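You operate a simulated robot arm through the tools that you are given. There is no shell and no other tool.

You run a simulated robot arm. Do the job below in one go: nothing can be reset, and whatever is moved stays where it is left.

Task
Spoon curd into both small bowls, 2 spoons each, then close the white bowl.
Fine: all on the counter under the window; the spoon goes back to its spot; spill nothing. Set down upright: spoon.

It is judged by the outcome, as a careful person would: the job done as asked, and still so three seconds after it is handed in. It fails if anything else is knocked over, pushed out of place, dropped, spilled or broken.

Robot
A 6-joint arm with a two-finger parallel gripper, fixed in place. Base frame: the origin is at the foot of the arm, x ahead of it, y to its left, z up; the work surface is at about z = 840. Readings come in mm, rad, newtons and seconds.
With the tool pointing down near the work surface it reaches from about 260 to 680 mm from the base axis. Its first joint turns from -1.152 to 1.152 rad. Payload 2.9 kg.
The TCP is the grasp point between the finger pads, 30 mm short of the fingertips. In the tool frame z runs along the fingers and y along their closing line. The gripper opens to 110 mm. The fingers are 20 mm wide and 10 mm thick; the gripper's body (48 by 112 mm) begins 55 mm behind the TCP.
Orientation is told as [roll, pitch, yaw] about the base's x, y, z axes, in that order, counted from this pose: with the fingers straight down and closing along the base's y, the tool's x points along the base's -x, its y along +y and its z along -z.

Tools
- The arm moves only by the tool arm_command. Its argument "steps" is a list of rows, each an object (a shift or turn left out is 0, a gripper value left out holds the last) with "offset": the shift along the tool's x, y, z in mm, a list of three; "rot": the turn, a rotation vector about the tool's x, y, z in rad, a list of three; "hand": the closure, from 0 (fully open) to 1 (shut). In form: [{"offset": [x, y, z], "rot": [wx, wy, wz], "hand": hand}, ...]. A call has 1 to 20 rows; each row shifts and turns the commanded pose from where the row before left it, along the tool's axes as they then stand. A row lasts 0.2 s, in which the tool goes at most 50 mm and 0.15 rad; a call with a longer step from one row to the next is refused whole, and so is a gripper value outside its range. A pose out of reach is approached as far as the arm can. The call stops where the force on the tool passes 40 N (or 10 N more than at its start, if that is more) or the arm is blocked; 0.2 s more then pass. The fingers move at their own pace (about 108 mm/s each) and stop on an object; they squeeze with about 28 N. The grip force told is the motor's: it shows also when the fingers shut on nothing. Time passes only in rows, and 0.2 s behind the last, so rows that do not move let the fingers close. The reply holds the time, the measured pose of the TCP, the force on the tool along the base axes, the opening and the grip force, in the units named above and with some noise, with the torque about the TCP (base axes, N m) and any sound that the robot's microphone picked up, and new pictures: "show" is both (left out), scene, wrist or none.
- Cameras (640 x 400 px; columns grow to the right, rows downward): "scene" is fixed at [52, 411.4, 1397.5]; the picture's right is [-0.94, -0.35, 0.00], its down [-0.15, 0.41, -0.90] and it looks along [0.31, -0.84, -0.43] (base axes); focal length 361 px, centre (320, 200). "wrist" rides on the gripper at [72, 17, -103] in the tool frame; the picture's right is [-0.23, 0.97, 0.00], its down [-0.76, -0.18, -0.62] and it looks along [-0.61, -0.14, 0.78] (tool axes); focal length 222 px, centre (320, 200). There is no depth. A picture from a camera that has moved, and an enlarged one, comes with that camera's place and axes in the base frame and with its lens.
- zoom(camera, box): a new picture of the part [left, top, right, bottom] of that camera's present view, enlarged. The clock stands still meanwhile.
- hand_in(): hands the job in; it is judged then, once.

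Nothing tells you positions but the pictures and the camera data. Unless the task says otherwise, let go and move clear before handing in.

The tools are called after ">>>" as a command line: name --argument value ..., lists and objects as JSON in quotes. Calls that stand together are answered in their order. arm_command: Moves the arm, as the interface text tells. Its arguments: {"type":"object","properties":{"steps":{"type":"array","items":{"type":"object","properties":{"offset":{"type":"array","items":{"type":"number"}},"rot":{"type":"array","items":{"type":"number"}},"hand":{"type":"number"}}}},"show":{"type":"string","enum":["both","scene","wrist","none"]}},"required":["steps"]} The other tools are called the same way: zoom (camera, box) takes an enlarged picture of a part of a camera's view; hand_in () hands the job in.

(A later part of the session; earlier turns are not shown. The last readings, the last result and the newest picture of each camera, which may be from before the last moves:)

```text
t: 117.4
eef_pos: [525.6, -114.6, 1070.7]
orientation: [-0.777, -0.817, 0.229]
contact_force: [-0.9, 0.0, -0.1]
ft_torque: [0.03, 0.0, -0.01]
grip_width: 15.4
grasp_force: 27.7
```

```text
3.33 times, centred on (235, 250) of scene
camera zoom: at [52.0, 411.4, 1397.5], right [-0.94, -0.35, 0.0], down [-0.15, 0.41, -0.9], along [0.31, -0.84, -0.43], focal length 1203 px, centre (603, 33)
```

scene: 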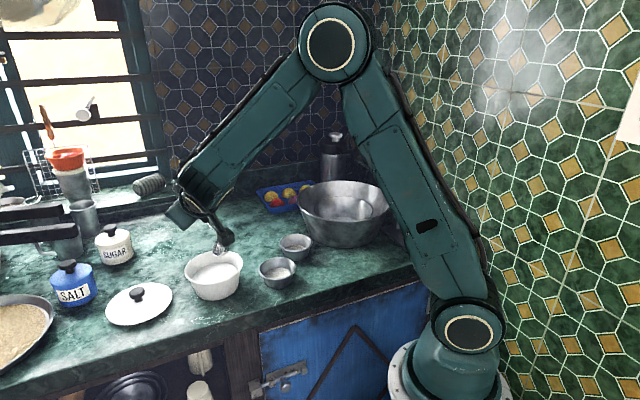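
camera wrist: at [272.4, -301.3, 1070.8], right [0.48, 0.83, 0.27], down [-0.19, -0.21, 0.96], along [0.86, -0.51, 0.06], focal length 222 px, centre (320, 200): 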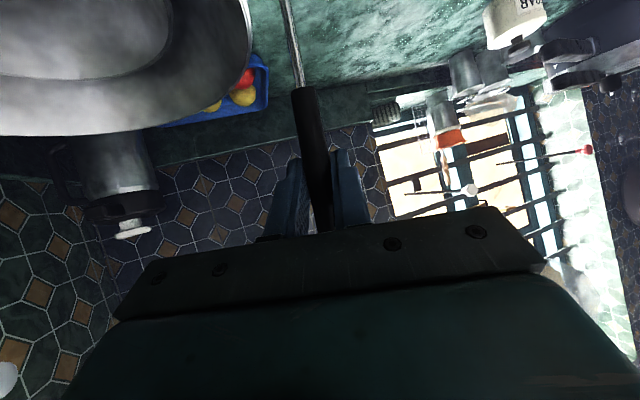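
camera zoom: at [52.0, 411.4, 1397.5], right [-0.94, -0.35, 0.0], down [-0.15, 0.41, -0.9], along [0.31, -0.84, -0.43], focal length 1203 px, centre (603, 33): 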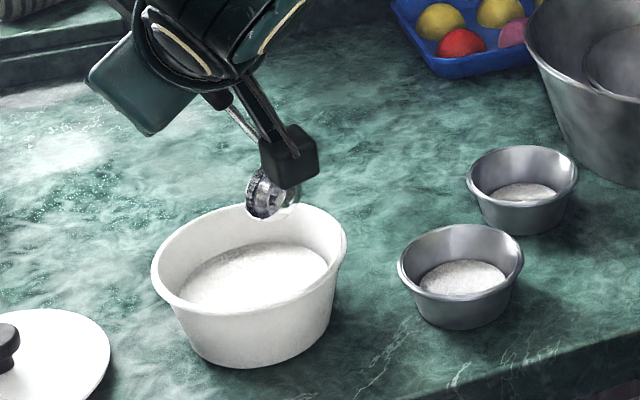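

On target. Descend and scoop the fourth spoonful.

>>> arm_command --steps '[{"offset": [10.07, 6.58, 6.76]}, {"offset": [10.07, 6.58, 6.76]}, {"offset": [10.07, 6.58, 6.76]}, {"offset": [10.07, 6.58, 6.76]}, {"offset": [10.07, 6.58, 6.76]}, {}, {"offset": [3.06, -15.12, 2.05], "rot": [-0.0808, 0, 0.1204]}, {"offset": [3.5, -15.04, 2.34], "rot": [-0.0808, 0, 0.1204]}, {"offset": [3.94, -15.04, 2.64], "rot": [-0.0808, 0, 0.1204]}, {"offset": [4.37, -15.12, 2.93], "rot": [-0.0808, 0, 0.1204]}, {"offset": [4.79, -15.27, 3.21], "rot": [-0.0808, 0, 0.1204]}, {"offset": [5.19, -15.49, 3.47], "rot": [-0.0808, 0, 0.1204]}, {}, {}]' --show "scene"

>>> zoom --camera "scene" --box '[165, 210, 285, 310]'

```text
t: 120.4
eef_pos: [491.0, -197.1, 983.1]
orientation: [0.609, -0.884, -0.889]
contact_force: [0.2, 0.0, -0.4]
ft_torque: [-0.08, 0.05, -0.03]
grip_width: 15.7
grasp_force: 28.1
```

scene: 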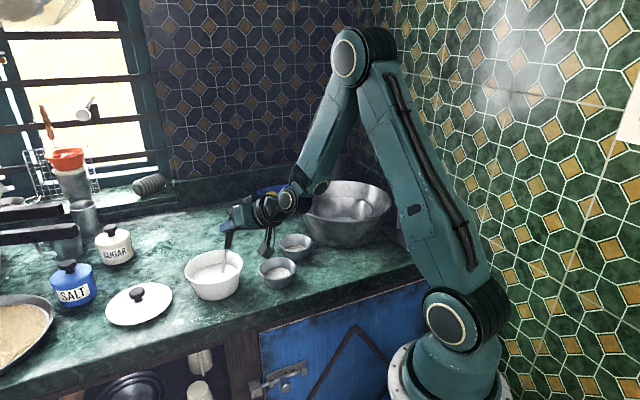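

```text
4.00 times, centred on (225, 260) of scene
camera zoom: at [52.0, 411.4, 1397.5], right [-0.94, -0.35, 0.0], down [-0.15, 0.41, -0.9], along [0.31, -0.84, -0.43], focal length 1444 px, centre (700, -40)
```

zoom: 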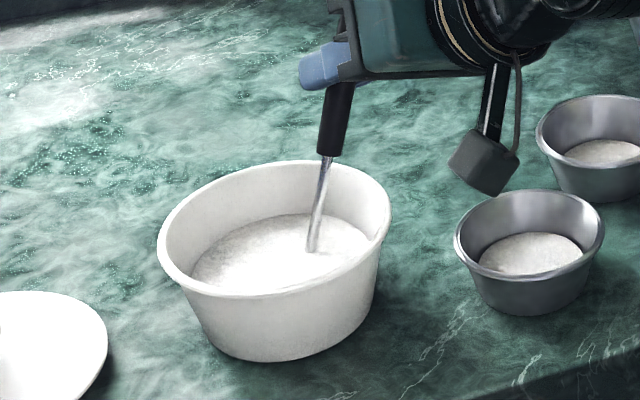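

Submerged and level. Lifting slowly.

>>> arm_command --steps '[{"offset": [-2.3, 1.1, -1.6]}, {"offset": [-3.1, 1.45, -2.1]}, {"offset": [-3.9, 1.8, -2.6]}, {"offset": [-4.6, 2.2, -3.1]}, {"offset": [-4.6, 2.2, -3.1]}, {"offset": [-4.6, 2.2, -3.1]}, {"offset": [-4.6, 2.2, -3.1]}, {"offset": [-6.2, 2.9, -4.2]}, {"offset": [-7.7, 3.6, -5.2]}, {"offset": [-7.7, 3.6, -5.2]}, {"offset": [-7.7, 3.6, -5.2]}, {}, {}]' --show "both"

>>> zoom --camera "scene" --box '[165, 190, 285, 310]'

```text
t: 123.2
eef_pos: [491.4, -196.5, 1058.7]
orientation: [0.607, -0.887, -0.887]
contact_force: [-0.1, -0.7, -1.8]
ft_torque: [-0.05, 0.01, -0.03]
grip_width: 15.5
grasp_force: 28.2
camera wrist: at [379.5, -132.0, 1061.9], right [0.44, 0.73, 0.53], down [-0.29, -0.44, 0.85], along [0.85, -0.52, 0.01], focal length 222 px, centre (320, 200)
```

scene: 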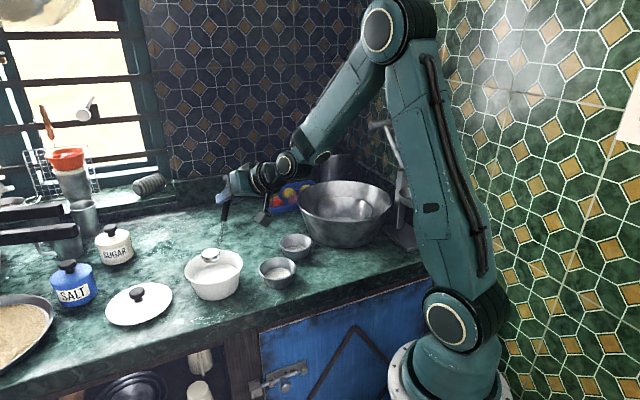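
wrist: 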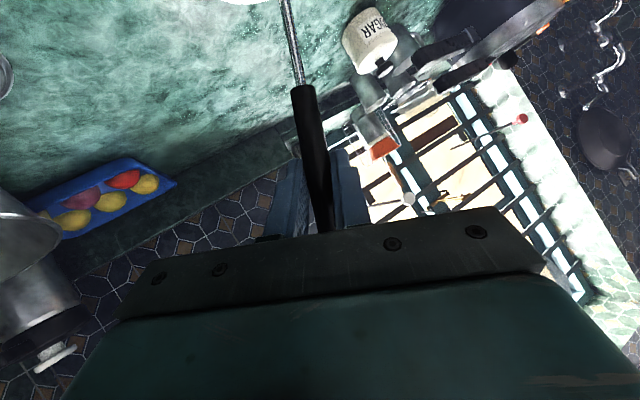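

```text
3.33 times, centred on (225, 250) of scene
camera zoom: at [52.0, 411.4, 1397.5], right [-0.94, -0.35, 0.0], down [-0.15, 0.41, -0.9], along [0.31, -0.84, -0.43], focal length 1203 px, centre (637, 33)
```

zoom: 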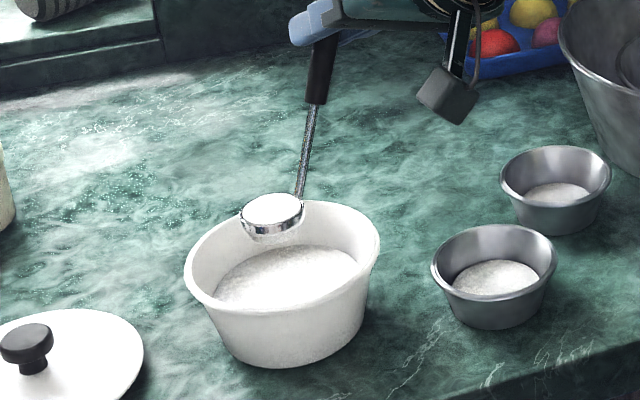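

Full again. This time I'll yaw the tool while still above the white bowl, then carry the ladle level to bowl B.

>>> arm_command --steps '[{"offset": [2.23, 0.21, -3.18], "rot": [0.0445, -0.021, 0.0299]}, {"offset": [4.46, 0.42, -6.35], "rot": [0.0889, -0.0419, 0.0597]}, {"offset": [4.46, 0.42, -6.35], "rot": [0.0889, -0.0419, 0.0597]}, {"offset": [4.46, 0.42, -6.35], "rot": [0.0889, -0.0419, 0.0597]}, {"offset": [2.23, 0.21, -3.18], "rot": [0.0445, -0.021, 0.0299]}, {}]' --show "scene"

>>> zoom --camera "scene" --box '[165, 190, 285, 310]'

```text
t: 124.6
eef_pos: [464.6, -179.3, 1056.8]
orientation: [0.608, -0.887, -1.352]
contact_force: [0.3, 0.8, -1.5]
ft_torque: [-0.05, 0.07, 0.02]
grip_width: 15.8
grasp_force: 27.6
```

scene: 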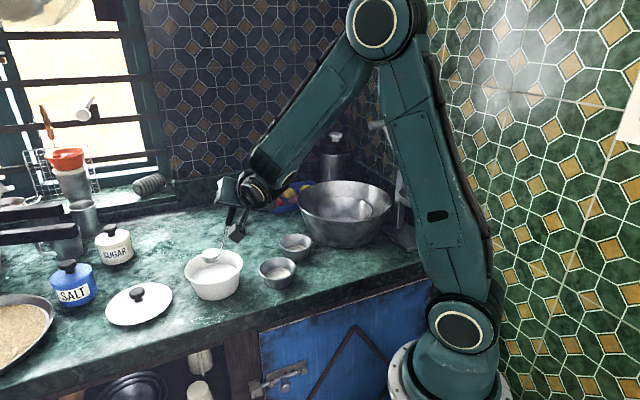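

```text
3.33 times, centred on (225, 250) of scene
camera zoom: at [52.0, 411.4, 1397.5], right [-0.94, -0.35, 0.0], down [-0.15, 0.41, -0.9], along [0.31, -0.84, -0.43], focal length 1203 px, centre (637, 33)
```

zoom: 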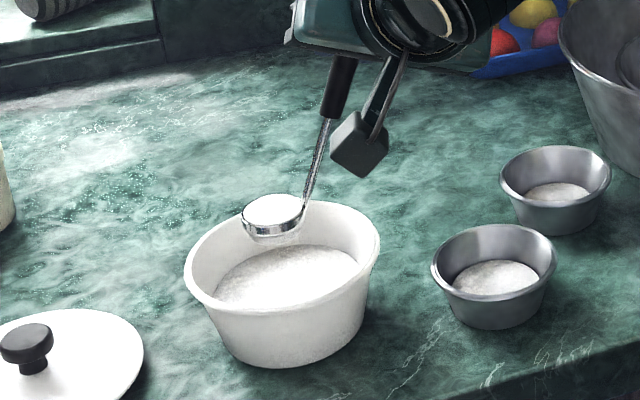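

Level and steady. Carrying it to bowl B.

>>> arm_command --steps '[{"offset": [-3.19, -6.28, 0.34]}, {"offset": [-6.38, -12.56, 0.68]}, {"offset": [-9.57, -18.85, 1.02]}, {"offset": [-10.63, -20.94, 1.13]}, {"offset": [-10.63, -20.94, 1.13]}, {"offset": [-10.63, -20.94, 1.13]}, {"offset": [-10.63, -20.94, 1.13]}, {"offset": [-10.63, -20.94, 1.13]}, {"offset": [-10.63, -20.94, 1.13]}, {"offset": [-9.57, -18.85, 1.02]}, {"offset": [-8.5, -16.75, 0.9]}, {"offset": [-4.4, -8.7, 0.45]}, {}, {}]' --show "scene"

>>> zoom --camera "scene" --box '[220, 180, 340, 290]'

```text
t: 127.6
eef_pos: [342.9, -376.7, 1059.4]
orientation: [0.609, -0.886, -1.35]
contact_force: [-0.2, 0.9, -0.2]
ft_torque: [-0.06, 0.01, 0.01]
grip_width: 15.5
grasp_force: 27.8
```

scene: 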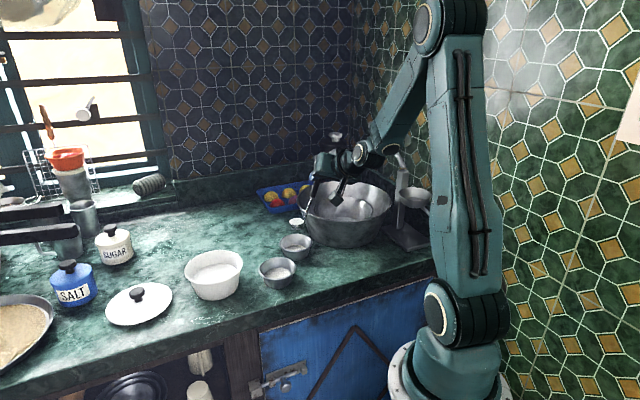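

```text
3.64 times, centred on (280, 235) of scene
camera zoom: at [52.0, 411.4, 1397.5], right [-0.94, -0.35, 0.0], down [-0.15, 0.41, -0.9], along [0.31, -0.84, -0.43], focal length 1313 px, centre (466, 73)
```

zoom: 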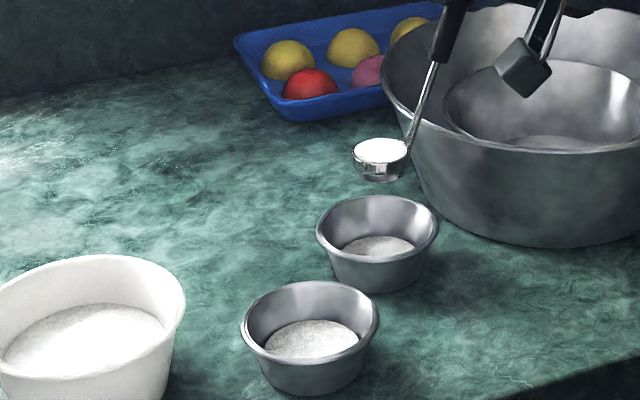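

Directly over bowl B. Lowering and tipping as before.

>>> arm_command --steps '[{"offset": [4.6, -2.2, 3.1]}, {"offset": [7.7, -3.6, 5.2]}, {"offset": [6.2, -2.9, 4.15]}, {}, {"offset": [-3.0, 13.16, 1.79], "rot": [0.0155, 0.0162, -0.11]}, {"offset": [-2.65, 13.16, 1.28], "rot": [0.0144, 0.0113, -0.1108]}, {"offset": [-2.3, 13.16, 0.76], "rot": [0.0137, 0.0063, -0.1113]}, {"offset": [-1.94, 13.16, 0.21], "rot": [0.0134, 0.0012, -0.1115]}, {"offset": [-1.56, 13.16, -0.35], "rot": [0.0135, -0.0039, -0.1114]}, {}]' --show "scene"

>>> zoom --camera "scene" --box '[240, 180, 340, 280]'

```text
t: 129.8
eef_pos: [392.4, -337.8, 1052.6]
orientation: [-0.235, -0.966, -0.404]
contact_force: [0.2, 0.7, -0.5]
ft_torque: [0.03, 0.0, 0.0]
grip_width: 15.3
grasp_force: 27.9
```

scene: 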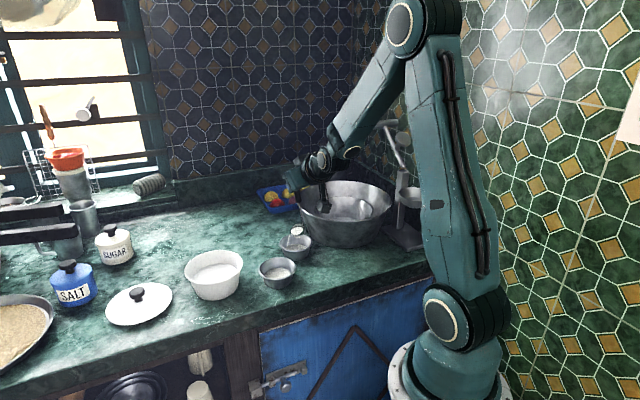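

```text
4.00 times, centred on (290, 230) of scene
camera zoom: at [52.0, 411.4, 1397.5], right [-0.94, -0.35, 0.0], down [-0.15, 0.41, -0.9], along [0.31, -0.84, -0.43], focal length 1444 px, centre (440, 80)
```

zoom: 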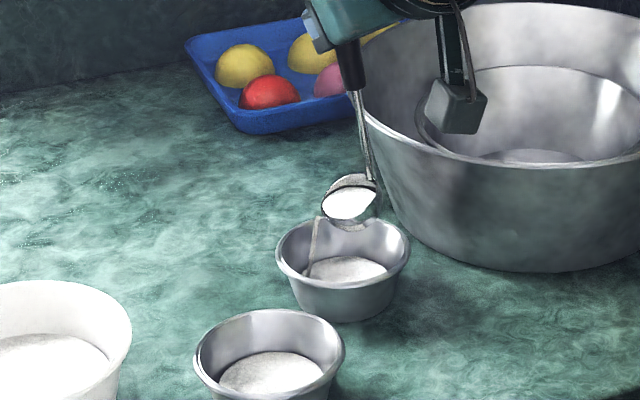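

Stream landing inside bowl B. Continuing.

>>> arm_command --steps '[{}, {"offset": [-1.18, 13.16, -0.91], "rot": [0.014, -0.009, -0.1111]}, {"offset": [-0.81, 13.16, -1.47], "rot": [0.015, -0.0139, -0.1104]}, {"offset": [-0.44, 13.16, -2.02], "rot": [0.0163, -0.0188, -0.1095]}, {"offset": [-0.08, 13.16, -2.57], "rot": [0.0181, -0.0234, -0.1083]}, {}, {"offset": [-1.24, 13.16, -0.83], "rot": [0.0557, 0, -0.08305]}, {"offset": [-1.24, 13.16, -0.83], "rot": [0.0557, 0, -0.08305]}, {"offset": [-1.24, 13.16, -0.83], "rot": [0.0557, 0, -0.08305]}, {"offset": [-1.24, 13.16, -0.83], "rot": [0.0557, 0, -0.08305]}, {}]' --show "scene"

>>> zoom --camera "scene" --box '[240, 200, 340, 290]'

```text
t: 132.2
eef_pos: [431.5, -248.4, 1015.1]
orientation: [-1.177, -0.518, 0.479]
contact_force: [0.0, 0.9, -1.2]
ft_torque: [0.1, -0.07, 0.0]
grip_width: 15.4
grasp_force: 27.9
```

scene: 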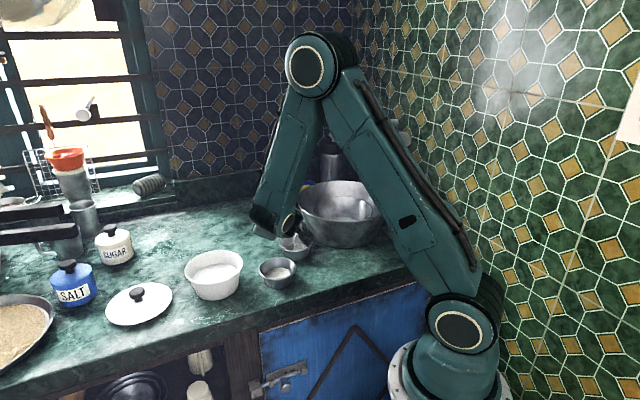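

```text
4.44 times, centred on (290, 245) of scene
camera zoom: at [52.0, 411.4, 1397.5], right [-0.94, -0.35, 0.0], down [-0.15, 0.41, -0.9], along [0.31, -0.84, -0.43], focal length 1604 px, centre (453, 0)
```

zoom: 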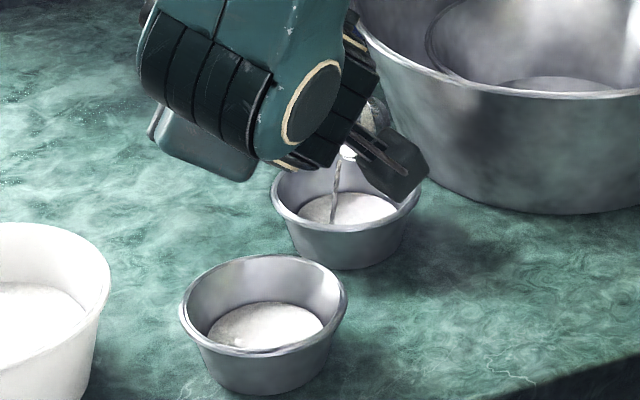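

Nearly empty. Finishing the tilt and letting it drain.

>>> arm_command --steps '[{"offset": [-1.24, 13.16, -0.83], "rot": [0.0557, 0, -0.08305]}, {"offset": [-1.24, 13.16, -0.83], "rot": [0.0557, 0, -0.08305]}, {"offset": [-1.24, 13.16, -0.83], "rot": [0.0557, 0, -0.08305]}, {"offset": [-1.24, 13.16, -0.83], "rot": [0.0557, 0, -0.08305]}, {}, {}, {}, {}]' --show "scene"

>>> zoom --camera "scene" --box '[260, 210, 320, 260]'

```text
t: 134.0
eef_pos: [441.1, -222.4, 971.1]
orientation: [-1.434, -0.199, 0.572]
contact_force: [-0.1, 0.4, -0.2]
ft_torque: [0.09, -0.03, 0.01]
grip_width: 15.8
grasp_force: 27.8
```

scene: 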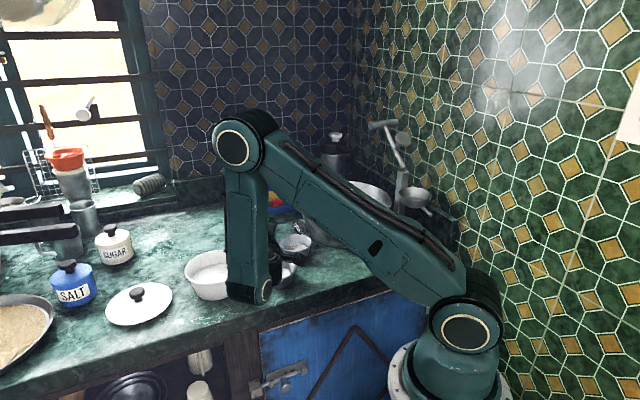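

```text
8.00 times, centred on (290, 235) of scene
camera zoom: at [52.0, 411.4, 1397.5], right [-0.94, -0.35, 0.0], down [-0.15, 0.41, -0.9], along [0.31, -0.84, -0.43], focal length 2888 px, centre (560, -80)
```

zoom: 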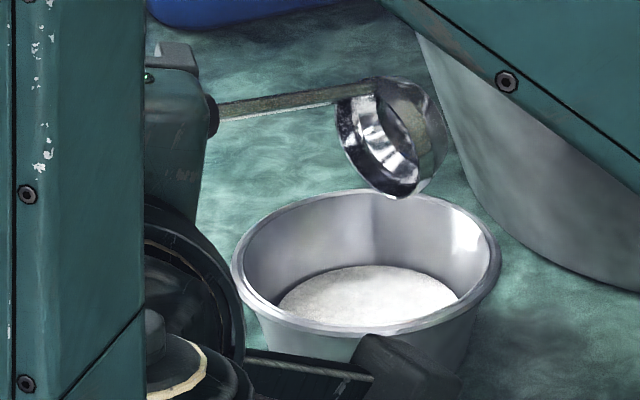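

Both small bowls now hold two spoonfuls each. I'll tilt the ladle back, raise it, and check the grip before returning it to its spot.

>>> arm_command --steps '[{"offset": [3.6, -18.25, 2.42], "rot": [-0.0789, 0, 0.1177]}, {"offset": [3.6, -18.25, 2.42], "rot": [-0.0789, 0, 0.1177]}, {"offset": [3.6, -18.25, 2.42], "rot": [-0.0789, 0, 0.1177]}, {"offset": [3.6, -18.25, 2.42], "rot": [-0.0789, 0, 0.1177]}, {"offset": [3.6, -18.25, 2.42], "rot": [-0.0789, 0, 0.1177]}, {"offset": [3.6, -18.25, 2.42], "rot": [-0.0789, 0, 0.1177]}, {"offset": [3.6, -18.25, 2.42], "rot": [-0.0789, 0, 0.1177]}, {"offset": [3.6, -18.25, 2.42], "rot": [-0.0789, 0, 0.1177]}, {"offset": [3.6, -18.25, 2.42], "rot": [-0.0789, 0, 0.1177]}, {"offset": [3.6, -18.25, 2.42], "rot": [-0.0789, 0, 0.1177]}, {"offset": [-10.3, 1.1, -6.9]}, {"offset": [-10.3, 1.1, -6.9]}, {}]' --show "both"

>>> zoom --camera "scene" --box '[170, 180, 330, 310]'

```text
t: 136.8
eef_pos: [382.4, -363.2, 1073.6]
orientation: [0.154, -0.974, -0.523]
contact_force: [-0.3, 0.2, -0.8]
ft_torque: [-0.01, 0.02, 0.03]
grip_width: 15.7
grasp_force: 28.1
camera wrist: at [272.5, -298.9, 1072.3], right [0.48, 0.83, 0.27], down [-0.19, -0.21, 0.96], along [0.86, -0.52, 0.06], focal length 222 px, centre (320, 200)
```

scene: 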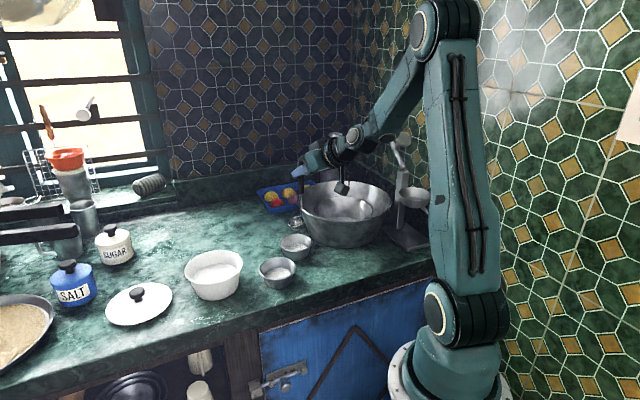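
wrist: 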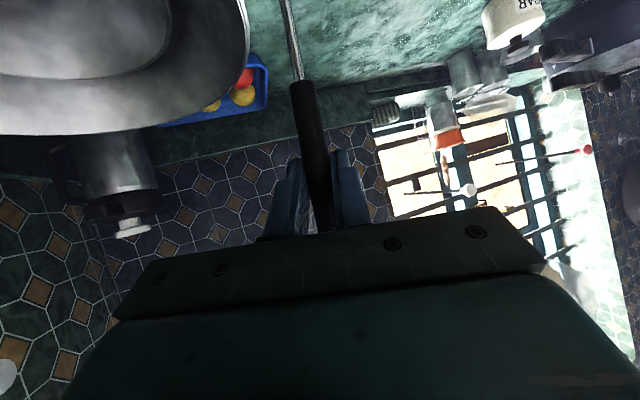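

```text
3.08 times, centred on (250, 245) of scene
camera zoom: at [52.0, 411.4, 1397.5], right [-0.94, -0.35, 0.0], down [-0.15, 0.41, -0.9], along [0.31, -0.84, -0.43], focal length 1111 px, centre (535, 62)
```

zoom: 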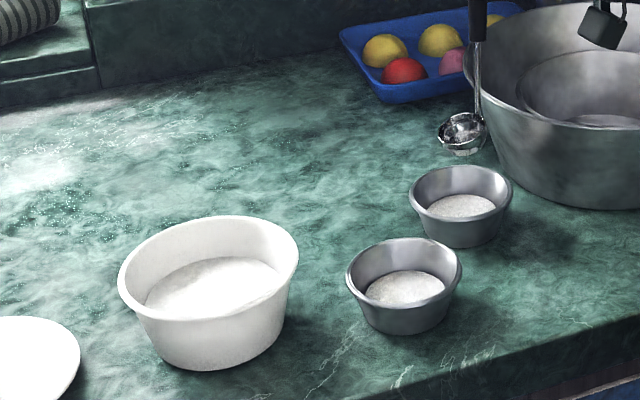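

Both bowls look equally filled with no spills, and the ladle is clean of dripping. I'll carry it back over its original spot near (530,-279) and bring it level.

>>> arm_command --steps '[{"offset": [-10.14, 20.14, 18.4]}, {"offset": [-10.14, 20.14, 18.4]}, {"offset": [-10.14, 20.14, 18.4]}, {"offset": [-10.14, 20.14, 18.4]}, {"offset": [-10.14, 20.14, 18.4]}, {"offset": [3.64, -18.73, 2.44], "rot": [-0.0789, 0, 0.1177]}, {"offset": [3.64, -18.73, 2.44], "rot": [-0.0789, 0, 0.1177]}, {}, {}]' --show "both"

>>> zoom --camera "scene" --box '[210, 130, 320, 260]'

```text
t: 138.8
eef_pos: [504.6, -343.1, 1057.7]
orientation: [0.607, -0.885, -0.887]
contact_force: [-0.3, 0.9, -0.7]
ft_torque: [-0.06, 0.03, -0.04]
grip_width: 15.4
grasp_force: 27.7
camera wrist: at [393.7, -278.6, 1061.2], right [0.44, 0.73, 0.53], down [-0.29, -0.44, 0.85], along [0.85, -0.52, 0.01], focal length 222 px, centre (320, 200)
```

scene: 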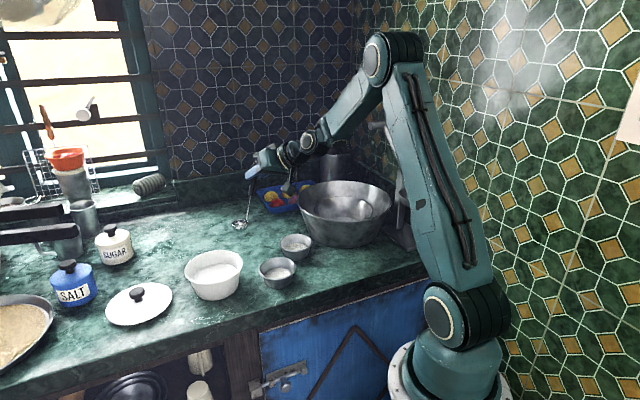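
wrist: 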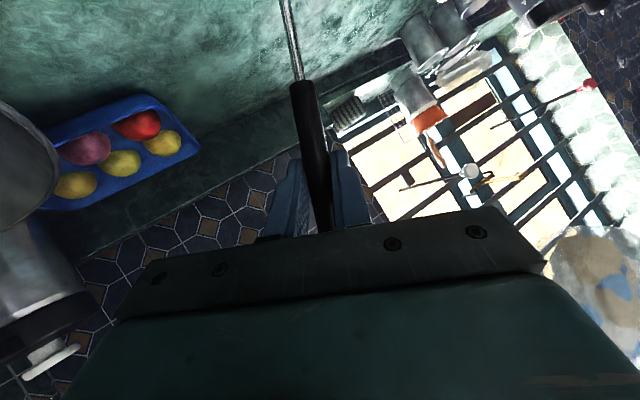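

```text
3.08 times, centred on (265, 195) of scene
camera zoom: at [52.0, 411.4, 1397.5], right [-0.94, -0.35, 0.0], down [-0.15, 0.41, -0.9], along [0.31, -0.84, -0.43], focal length 1111 px, centre (489, 215)
```

zoom: 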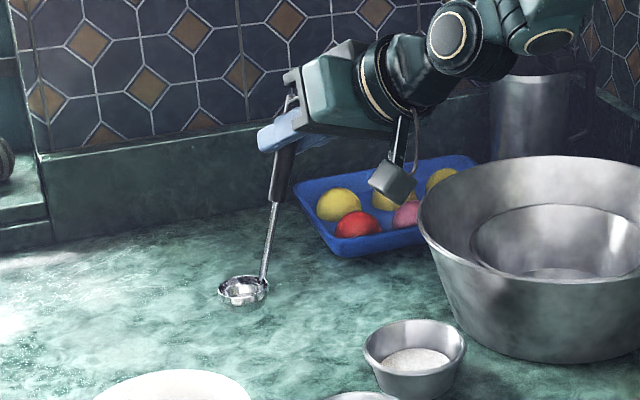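

The ladle is level above its original spot. I'll lower it, slowing near the counter.

>>> arm_command --steps '[{"offset": [7.7, -3.6, 5.2]}, {"offset": [11.6, -5.46, 7.79]}, {"offset": [11.6, -5.46, 7.79]}, {"offset": [11.6, -5.46, 7.79]}, {"offset": [7.0, -3.3, 4.7]}, {}, {}]' --show "scene"

>>> zoom --camera "scene" --box '[215, 180, 295, 260]'

```text
t: 140.4
eef_pos: [505.1, -343.4, 992.7]
orientation: [0.606, -0.885, -0.889]
contact_force: [-0.4, -0.3, -0.9]
ft_torque: [-0.03, 0.0, 0.0]
grip_width: 15.7
grasp_force: 28.4
```

scene: 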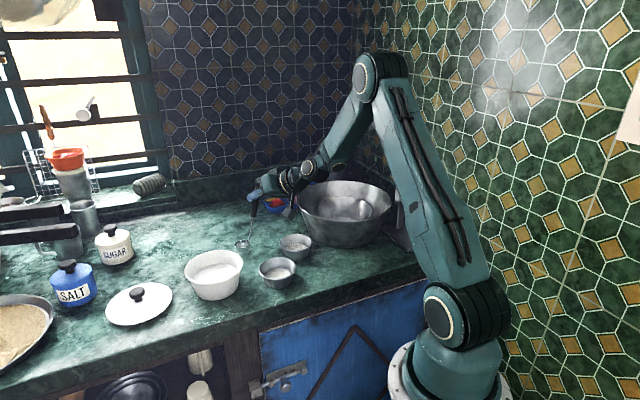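

```text
5.00 times, centred on (255, 220) of scene
camera zoom: at [52.0, 411.4, 1397.5], right [-0.94, -0.35, 0.0], down [-0.15, 0.41, -0.9], along [0.31, -0.84, -0.43], focal length 1805 px, centre (645, 100)
```

zoom: 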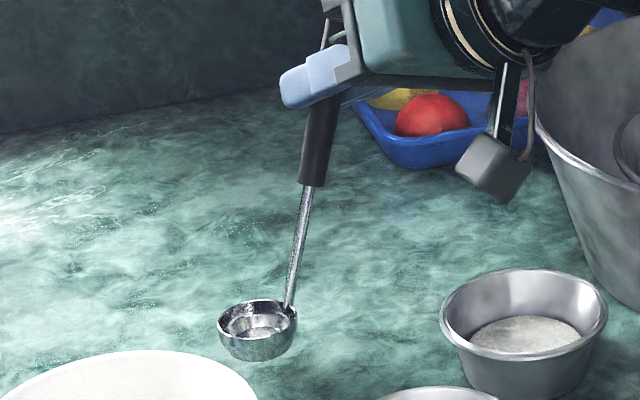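

>>> arm_command --steps '[{"offset": [1.55, -0.73, 1.04]}, {"offset": [1.55, -0.73, 1.04]}, {"offset": [1.55, -0.73, 1.04]}, {"offset": [1.55, -0.73, 1.04]}, {}, {}]' --show "none"

>>> zoom --camera "scene" --box '[225, 220, 285, 260]'

```text
t: 141.8
eef_pos: [504.5, -343.0, 986.3]
orientation: [0.609, -0.885, -0.887]
contact_force: [0.3, 0.2, -0.8]
ft_torque: [-0.06, 0.01, -0.02]
grip_width: 15.5
grasp_force: 28.7
```

```text
10.00 times, centred on (255, 240) of scene
camera zoom: at [52.0, 411.4, 1397.5], right [-0.94, -0.35, 0.0], down [-0.15, 0.41, -0.9], along [0.31, -0.84, -0.43], focal length 3610 px, centre (970, -200)
```

zoom: 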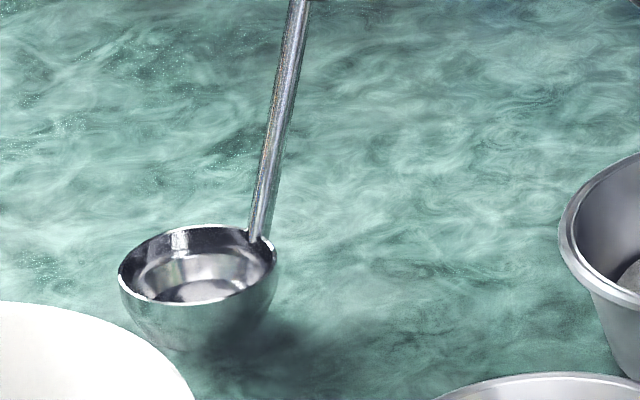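

>>> arm_command --steps '[{"offset": [1.55, -0.73, 1.04]}, {"offset": [1.16, -0.55, 0.78]}, {}, {}]' --show "none"

>>> arm_command --steps '[{"offset": [0.77, -0.36, 0.52]}, {"offset": [0.77, -0.36, 0.52]}, {}, {}]' --show "none"

>>> zoom --camera "scene" --box '[225, 220, 285, 260]'

```text
t: 142.8
eef_pos: [504.1, -343.2, 982.5]
orientation: [0.607, -0.885, -0.89]
contact_force: [-0.5, -0.4, -0.3]
ft_torque: [-0.07, 0.02, 0.03]
grip_width: 15.5
grasp_force: 27.9
```

```text
t: 143.8
eef_pos: [504.8, -343.1, 979.8]
orientation: [0.608, -0.884, -0.888]
contact_force: [0.4, -0.7, 0.0]
ft_torque: [-0.04, 0.06, -0.03]
grip_width: 15.7
grasp_force: 27.8
```

```text
10.00 times, centred on (255, 240) of scene
camera zoom: at [52.0, 411.4, 1397.5], right [-0.94, -0.35, 0.0], down [-0.15, 0.41, -0.9], along [0.31, -0.84, -0.43], focal length 3610 px, centre (970, -200)
```

zoom: 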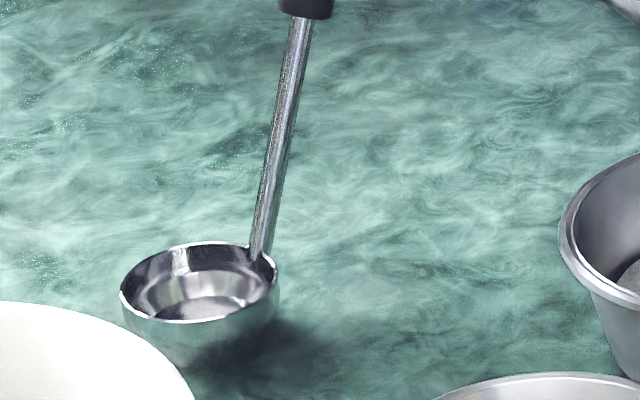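

>>> arm_command --steps '[{"offset": [0.77, -0.36, 0.52]}, {}, {}]' --show "none"

>>> arm_command --steps '[{"offset": [0.77, -0.36, 0.52]}, {}, {}]' --show "none"

>>> zoom --camera "scene" --box '[225, 220, 285, 260]'

```text
t: 144.6
eef_pos: [504.0, -342.1, 980.3]
orientation: [0.607, -0.885, -0.887]
contact_force: [0.7, -0.6, -0.8]
ft_torque: [-0.09, 0.01, 0.06]
grip_width: 15.3
grasp_force: 28.3
```

```text
t: 145.4
eef_pos: [504.7, -344.2, 977.9]
orientation: [0.606, -0.886, -0.889]
contact_force: [-1.0, -0.3, 1.0]
ft_torque: [0.02, -0.01, 0.07]
grip_width: 15.3
grasp_force: 28.0
```

```text
10.00 times, centred on (255, 240) of scene
camera zoom: at [52.0, 411.4, 1397.5], right [-0.94, -0.35, 0.0], down [-0.15, 0.41, -0.9], along [0.31, -0.84, -0.43], focal length 3610 px, centre (970, -200)
```

zoom: 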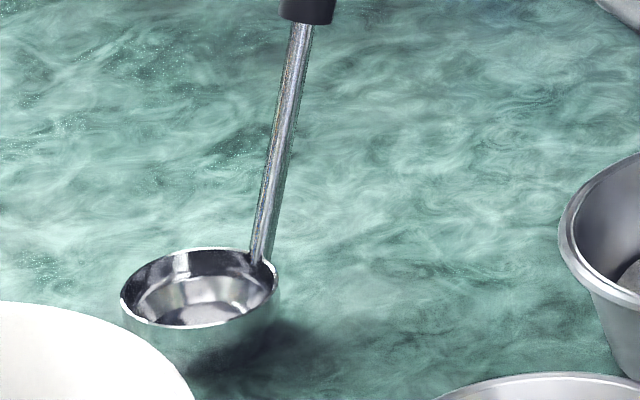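

>>> arm_command --steps '[{"offset": [0.77, -0.36, 0.52]}, {}, {}]' --show "none"

>>> zoom --camera "scene" --box '[225, 220, 285, 260]'

```text
t: 146.2
eef_pos: [503.5, -344.4, 978.1]
orientation: [0.609, -0.889, -0.89]
contact_force: [-1.4, -1.9, 7.9]
ft_torque: [0.13, -0.02, 0.01]
grip_width: 15.4
grasp_force: 28.1
```

```text
10.00 times, centred on (255, 240) of scene
camera zoom: at [51.8, 411.4, 1397.5], right [-0.94, -0.35, 0.0], down [-0.15, 0.41, -0.9], along [0.31, -0.84, -0.43], focal length 3610 px, centre (970, -200)
```

zoom: 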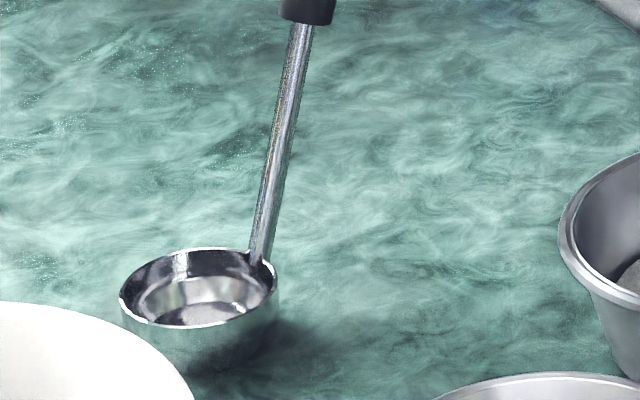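

Firm contact at the original position. I'll ease the preload, then open the fingers gradually and watch that the ladle stands by itself.

>>> arm_command --steps '[{"offset": [-0.54, 0.25, -0.36]}, {}, {"hand": 0.84}, {"hand": 0.82}, {"hand": 0.8}, {"hand": 0.78}, {}]' --show "both"

>>> zoom --camera "scene" --box '[215, 180, 295, 260]'

```text
t: 147.8
eef_pos: [502.9, -343.3, 978.1]
orientation: [0.607, -0.887, -0.887]
contact_force: [0.7, -0.3, 0.9]
ft_torque: [0.02, 0.03, 0.01]
grip_width: 24.2
grasp_force: 0.0
camera wrist: at [393.1, -278.9, 981.9], right [0.44, 0.73, 0.53], down [-0.29, -0.44, 0.85], along [0.85, -0.52, 0.01], focal length 222 px, centre (320, 200)
```

scene: 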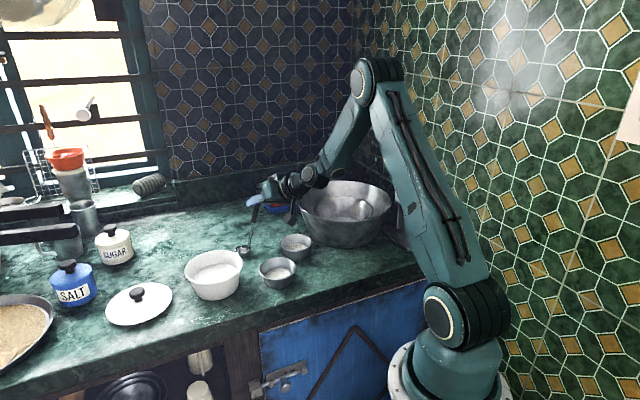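
wrist: 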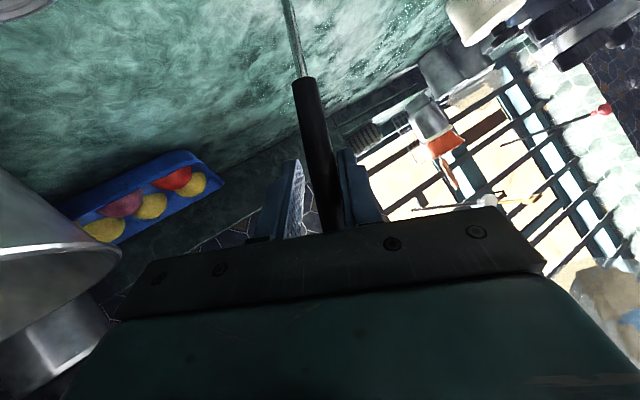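

```text
5.00 times, centred on (255, 220) of scene
camera zoom: at [52.0, 411.4, 1397.5], right [-0.94, -0.35, 0.0], down [-0.15, 0.41, -0.9], along [0.31, -0.84, -0.43], focal length 1805 px, centre (645, 100)
```

zoom: 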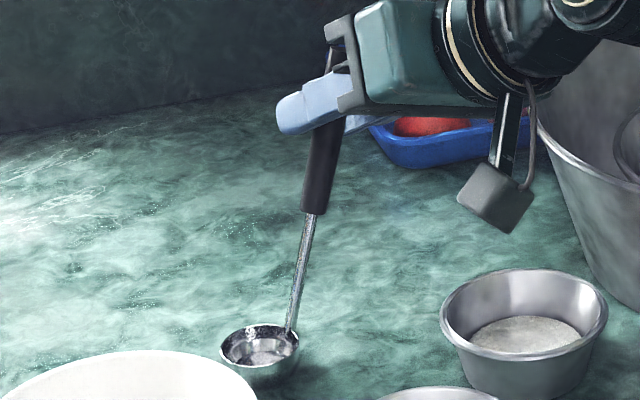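

>>> zoom --camera "wrist" --box '[240, 60, 400, 250]'

>>> arm_command --steps '[{"hand": 0.76}, {"hand": 0.74}, {"hand": 0.72}, {}]' --show "wrist"

>>> zoom --camera "wrist" --box '[240, 60, 400, 250]'

>>> zoom --camera "scene" --box '[215, 180, 295, 260]'

```text
2.11 times, centred on (320, 155) of wrist
camera zoom: at [393.1, -278.9, 981.9], right [0.44, 0.73, 0.53], down [-0.29, -0.44, 0.85], along [0.85, -0.52, 0.01], focal length 468 px, centre (320, 295)
```

zoom: 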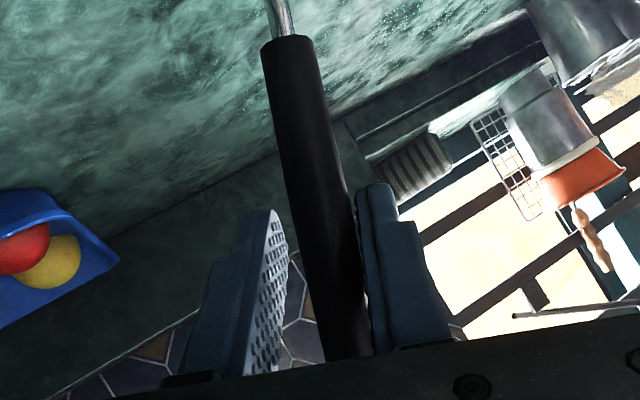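

```text
t: 148.8
eef_pos: [504.4, -343.7, 978.2]
orientation: [0.608, -0.886, -0.888]
contact_force: [0.1, -0.1, 0.2]
ft_torque: [-0.02, -0.01, 0.02]
grip_width: 30.6
grasp_force: 0.0
camera wrist: at [393.1, -278.9, 981.9], right [0.44, 0.73, 0.53], down [-0.29, -0.44, 0.85], along [0.85, -0.52, 0.01], focal length 222 px, centre (320, 200)
```

wrist: 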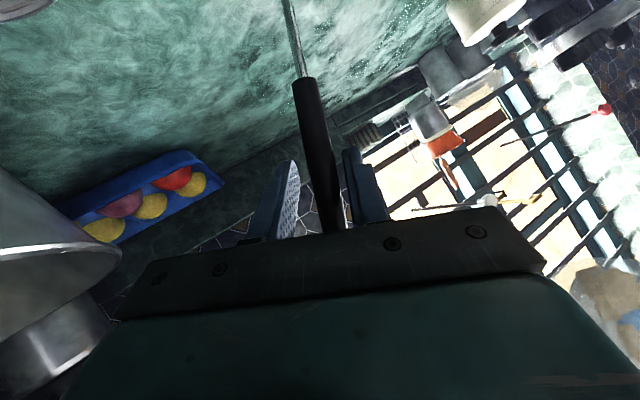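

```text
2.11 times, centred on (320, 155) of wrist
camera zoom: at [393.1, -278.9, 981.9], right [0.44, 0.73, 0.53], down [-0.29, -0.44, 0.85], along [0.85, -0.52, 0.01], focal length 468 px, centre (320, 295)
```

zoom: 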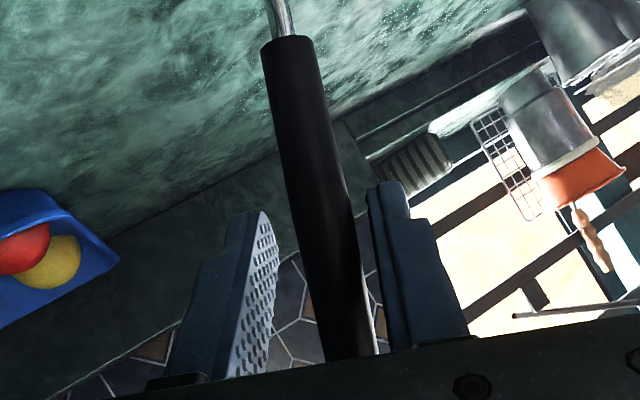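

```text
5.00 times, centred on (255, 220) of scene
camera zoom: at [52.0, 411.4, 1397.5], right [-0.94, -0.35, 0.0], down [-0.15, 0.41, -0.9], along [0.31, -0.84, -0.43], focal length 1805 px, centre (645, 100)
```

zoom: 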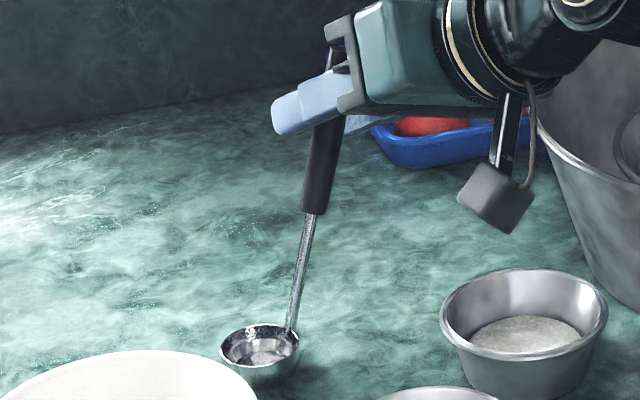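

The ladle stands on its own and didn't move as the fingers opened further. I'll open wider and back out along the tool axis.

>>> arm_command --steps '[{"hand": 0.6}, {"hand": 0.45}, {}, {"offset": [0, 0, -10]}, {"offset": [0, 0, -20]}, {"offset": [0, 0, -30]}, {"offset": [0, 0, -35]}, {"offset": [0, 0, -35]}, {}]' --show "both"

>>> zoom --camera "scene" --box '[226, 180, 276, 262]'

```text
t: 150.8
eef_pos: [395.2, -326.4, 1046.0]
orientation: [0.607, -0.886, -0.887]
contact_force: [0.4, 0.1, 0.5]
ft_torque: [0.02, 0.01, 0.01]
grip_width: 60.4
grasp_force: 0.1
camera wrist: at [283.4, -261.4, 1049.8], right [0.44, 0.73, 0.53], down [-0.29, -0.44, 0.85], along [0.85, -0.52, 0.01], focal length 222 px, centre (320, 200)
```

scene: 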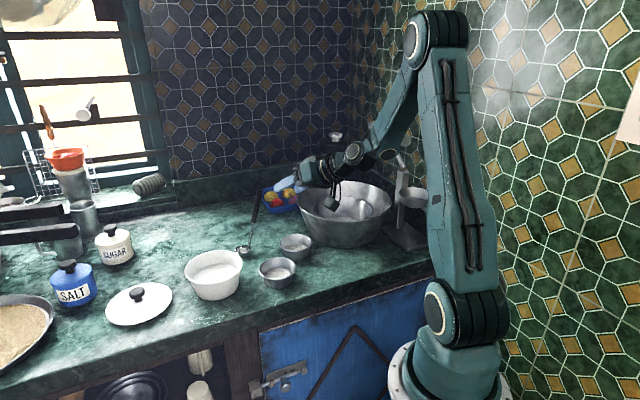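
wrist: 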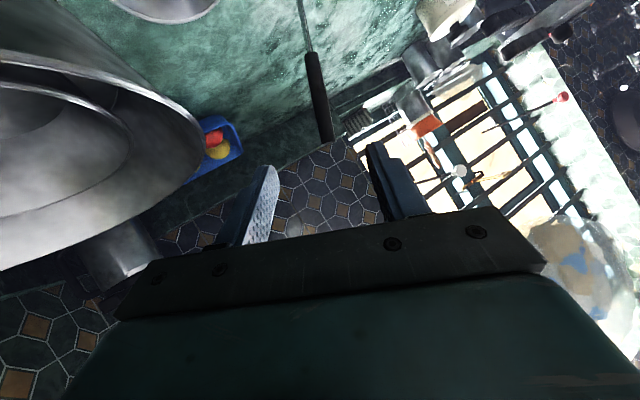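

```text
4.88 times, centred on (251, 221) of scene
camera zoom: at [52.0, 411.4, 1397.5], right [-0.94, -0.35, 0.0], down [-0.15, 0.41, -0.9], along [0.31, -0.84, -0.43], focal length 1761 px, centre (657, 98)
```

zoom: 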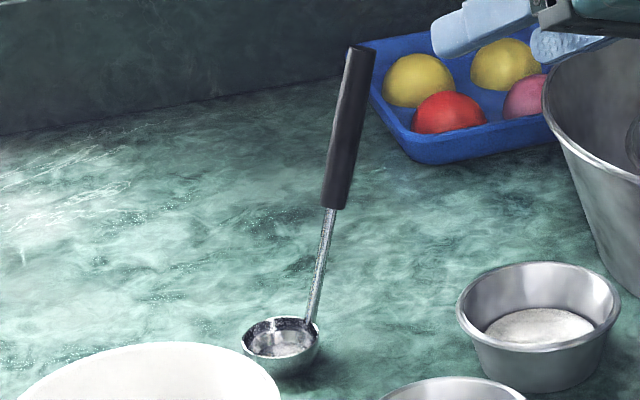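

The ladle is back standing upright exactly at its original spot. Now I'll rise, return the gripper to fingers-down, and go for the lid.

>>> arm_command --steps '[{"offset": [-25.8, 12.1, -17.3]}, {"offset": [-25.8, 12.1, -17.3]}, {"offset": [-25.8, 12.1, -17.3]}, {"rot": [0.0693, 0, -0.1032]}, {"rot": [0.0693, 0, -0.1032]}, {"rot": [0.0693, 0, -0.1032]}, {"rot": [0, 0.14, 0]}, {"rot": [0, 0.14, 0]}, {"rot": [0, 0.14, 0]}, {"rot": [0, 0.14, 0]}, {"rot": [0, 0.14, 0]}, {"rot": [0, 0.14, 0]}, {"rot": [0, 0.14, 0]}, {"rot": [0, 0, -0.131]}, {"rot": [0, 0, -0.131]}, {"rot": [0, 0, -0.131]}, {}]' --show "scene"

```text
t: 154.4
eef_pos: [394.1, -325.9, 1145.4]
orientation: [-0.004, 0.002, -0.001]
contact_force: [-0.9, 0.2, 0.7]
ft_torque: [0.03, -0.02, 0.0]
grip_width: 60.8
grasp_force: 0.1
```

scene: 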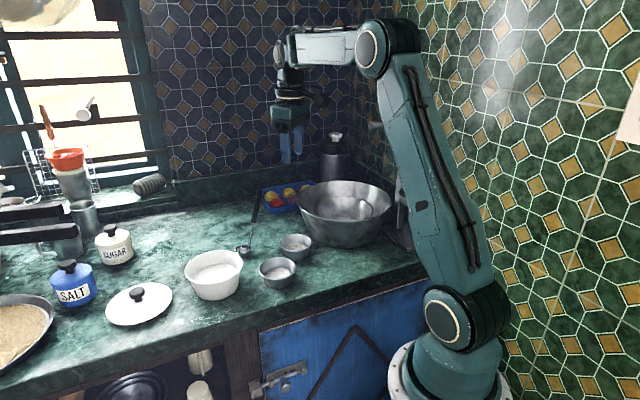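

Tool upright. Moving over to the lid at about (640,-31).

>>> arm_command --steps '[{"offset": [-12, 15, 0]}, {"offset": [-25, 30, 0]}, {"offset": [-25, 30, 0]}, {"offset": [-25, 30, 0]}, {"offset": [-25, 30, 0]}, {"offset": [-26, 32, 15]}, {"offset": [-26, 32, 25]}, {"offset": [-26, 32, 30]}, {"offset": [-26, 32, 30]}, {"offset": [-20, 22, 30]}, {"offset": [-10, 10, 15]}, {}, {}]' --show "both"

>>> zoom --camera "wrist" --box '[220, 50, 420, 220]'

```text
refused: row 8 steps farther than a row can; nothing moved
```

```text
2.35 times, centred on (320, 135) of wrist
camera zoom: at [321.2, -308.1, 1248.8], right [0.23, 0.97, 0.0], down [0.76, -0.18, 0.62], along [0.61, -0.14, -0.78], focal length 523 px, centre (320, 353)
```

zoom: 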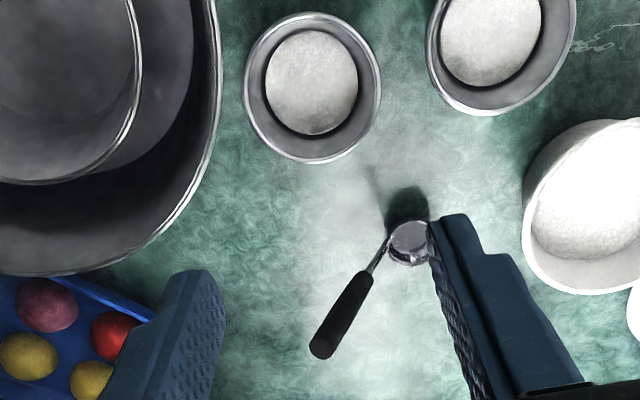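

That call was refused because a row was too long, and nothing moved. The top view confirms both bowls are filled and clean. Retrying with shorter steps.

>>> arm_command --steps '[{"offset": [-12, 15, 0]}, {"offset": [-25, 30, 0]}, {"offset": [-25, 30, 0]}, {"offset": [-25, 30, 0]}, {"offset": [-25, 30, 0]}, {"offset": [-26, 31, 10]}, {"offset": [-26, 31, 20]}, {"offset": [-26, 31, 20]}, {"offset": [-26, 31, 20]}, {"offset": [-20, 24, 20]}, {"offset": [-10, 12, 20]}, {"offset": [0, 0, 20]}, {}, {}]' --show "both"

>>> zoom --camera "wrist" --box '[220, 50, 420, 220]'

```text
t: 157.4
eef_pos: [640.7, -31.1, 1013.2]
orientation: [-0.003, 0.002, -0.001]
contact_force: [-0.1, 0.2, 0.2]
ft_torque: [0.0, -0.01, 0.02]
grip_width: 60.3
grasp_force: 0.0
camera wrist: at [567.2, -13.4, 1117.0], right [0.23, 0.97, 0.0], down [0.76, -0.18, 0.62], along [0.61, -0.15, -0.78], focal length 222 px, centre (320, 200)
```

scene: 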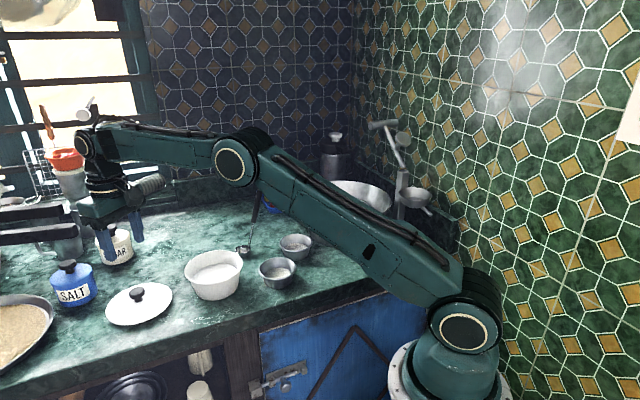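
wrist: 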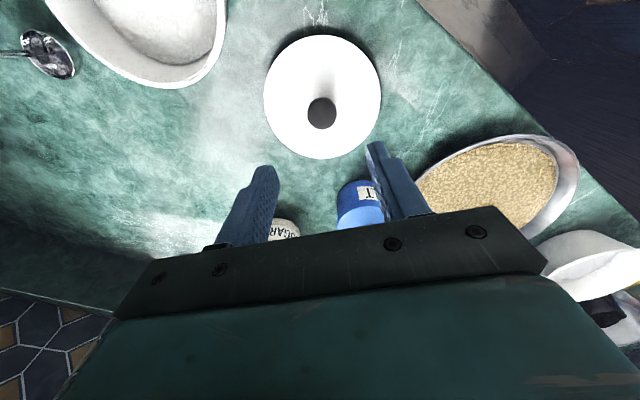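

```text
2.35 times, centred on (320, 135) of wrist
camera zoom: at [567.2, -13.4, 1117.0], right [0.23, 0.97, 0.0], down [0.76, -0.18, 0.62], along [0.61, -0.15, -0.78], focal length 523 px, centre (320, 353)
```

zoom: 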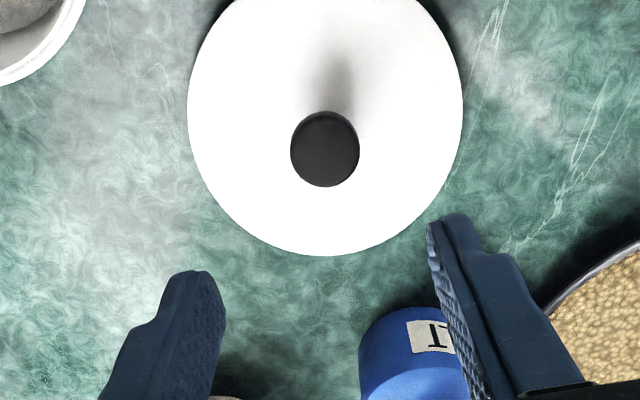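

Centred on the knob. Descending to just above the lid.

>>> arm_command --steps '[{"offset": [0, 1, 20], "hand": 0.4}, {"offset": [0, 0, 30]}, {"offset": [0, 0, 30]}, {"offset": [0, 0, 25]}, {"offset": [0, 0, 14]}, {"offset": [0, 0, 5]}, {}, {}]' --show "none"

>>> zoom --camera "scene" --box '[90, 230, 190, 330]'

>>> zoom --camera "wrist" --box '[200, 40, 430, 260]'

```text
t: 159.2
eef_pos: [639.8, -30.7, 888.9]
orientation: [-0.005, 0.002, 0.0]
contact_force: [0.2, -0.2, 1.0]
ft_torque: [0.0, 0.0, 0.03]
grip_width: 65.9
grasp_force: 0.0
```

```text
4.00 times, centred on (140, 280) of scene
camera zoom: at [52.0, 411.4, 1397.5], right [-0.94, -0.35, 0.0], down [-0.15, 0.41, -0.9], along [0.31, -0.84, -0.43], focal length 1444 px, centre (1040, -120)
```

zoom: 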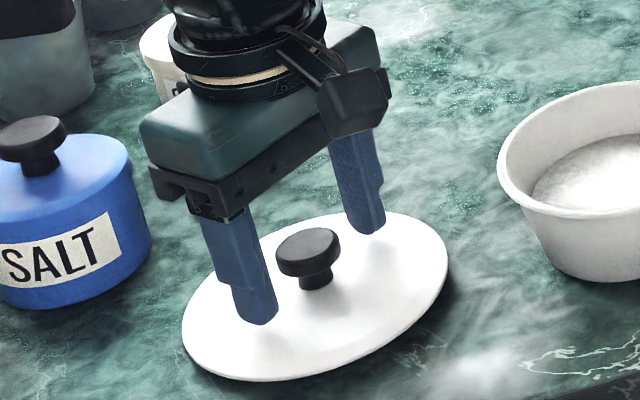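

```text
1.82 times, centred on (315, 150) of wrist
camera zoom: at [567.6, -12.9, 993.2], right [0.23, 0.97, 0.0], down [0.76, -0.18, 0.62], along [0.61, -0.15, -0.78], focal length 404 px, centre (329, 291)
```

zoom: 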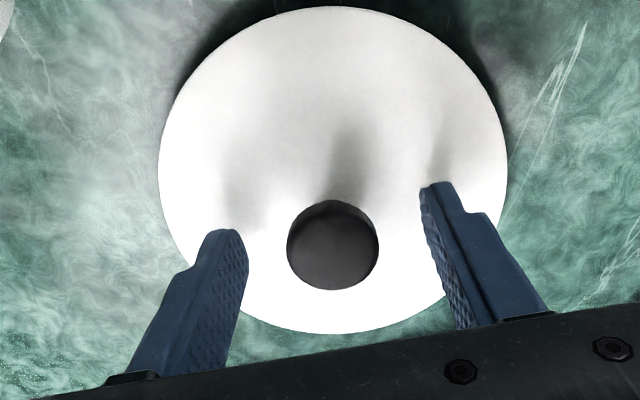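

>>> arm_command --steps '[{"offset": [0, 0, 1.5]}, {"offset": [0, 0, 1.5]}, {"offset": [0, 0, 1]}, {}, {}]' --show "none"

>>> arm_command --steps '[{"offset": [0, 0, 1]}, {}, {}]' --show "none"

```text
t: 160.4
eef_pos: [641.0, -30.7, 885.3]
orientation: [-0.004, 0.001, -0.003]
contact_force: [0.1, 0.5, 0.2]
ft_torque: [0.02, 0.01, -0.01]
grip_width: 66.0
grasp_force: 0.2
```

```text
t: 161.2
eef_pos: [640.1, -31.0, 884.5]
orientation: [-0.004, 0.001, -0.001]
contact_force: [0.0, -0.6, 0.5]
ft_torque: [0.02, 0.01, 0.03]
grip_width: 66.2
grasp_force: 0.0
```

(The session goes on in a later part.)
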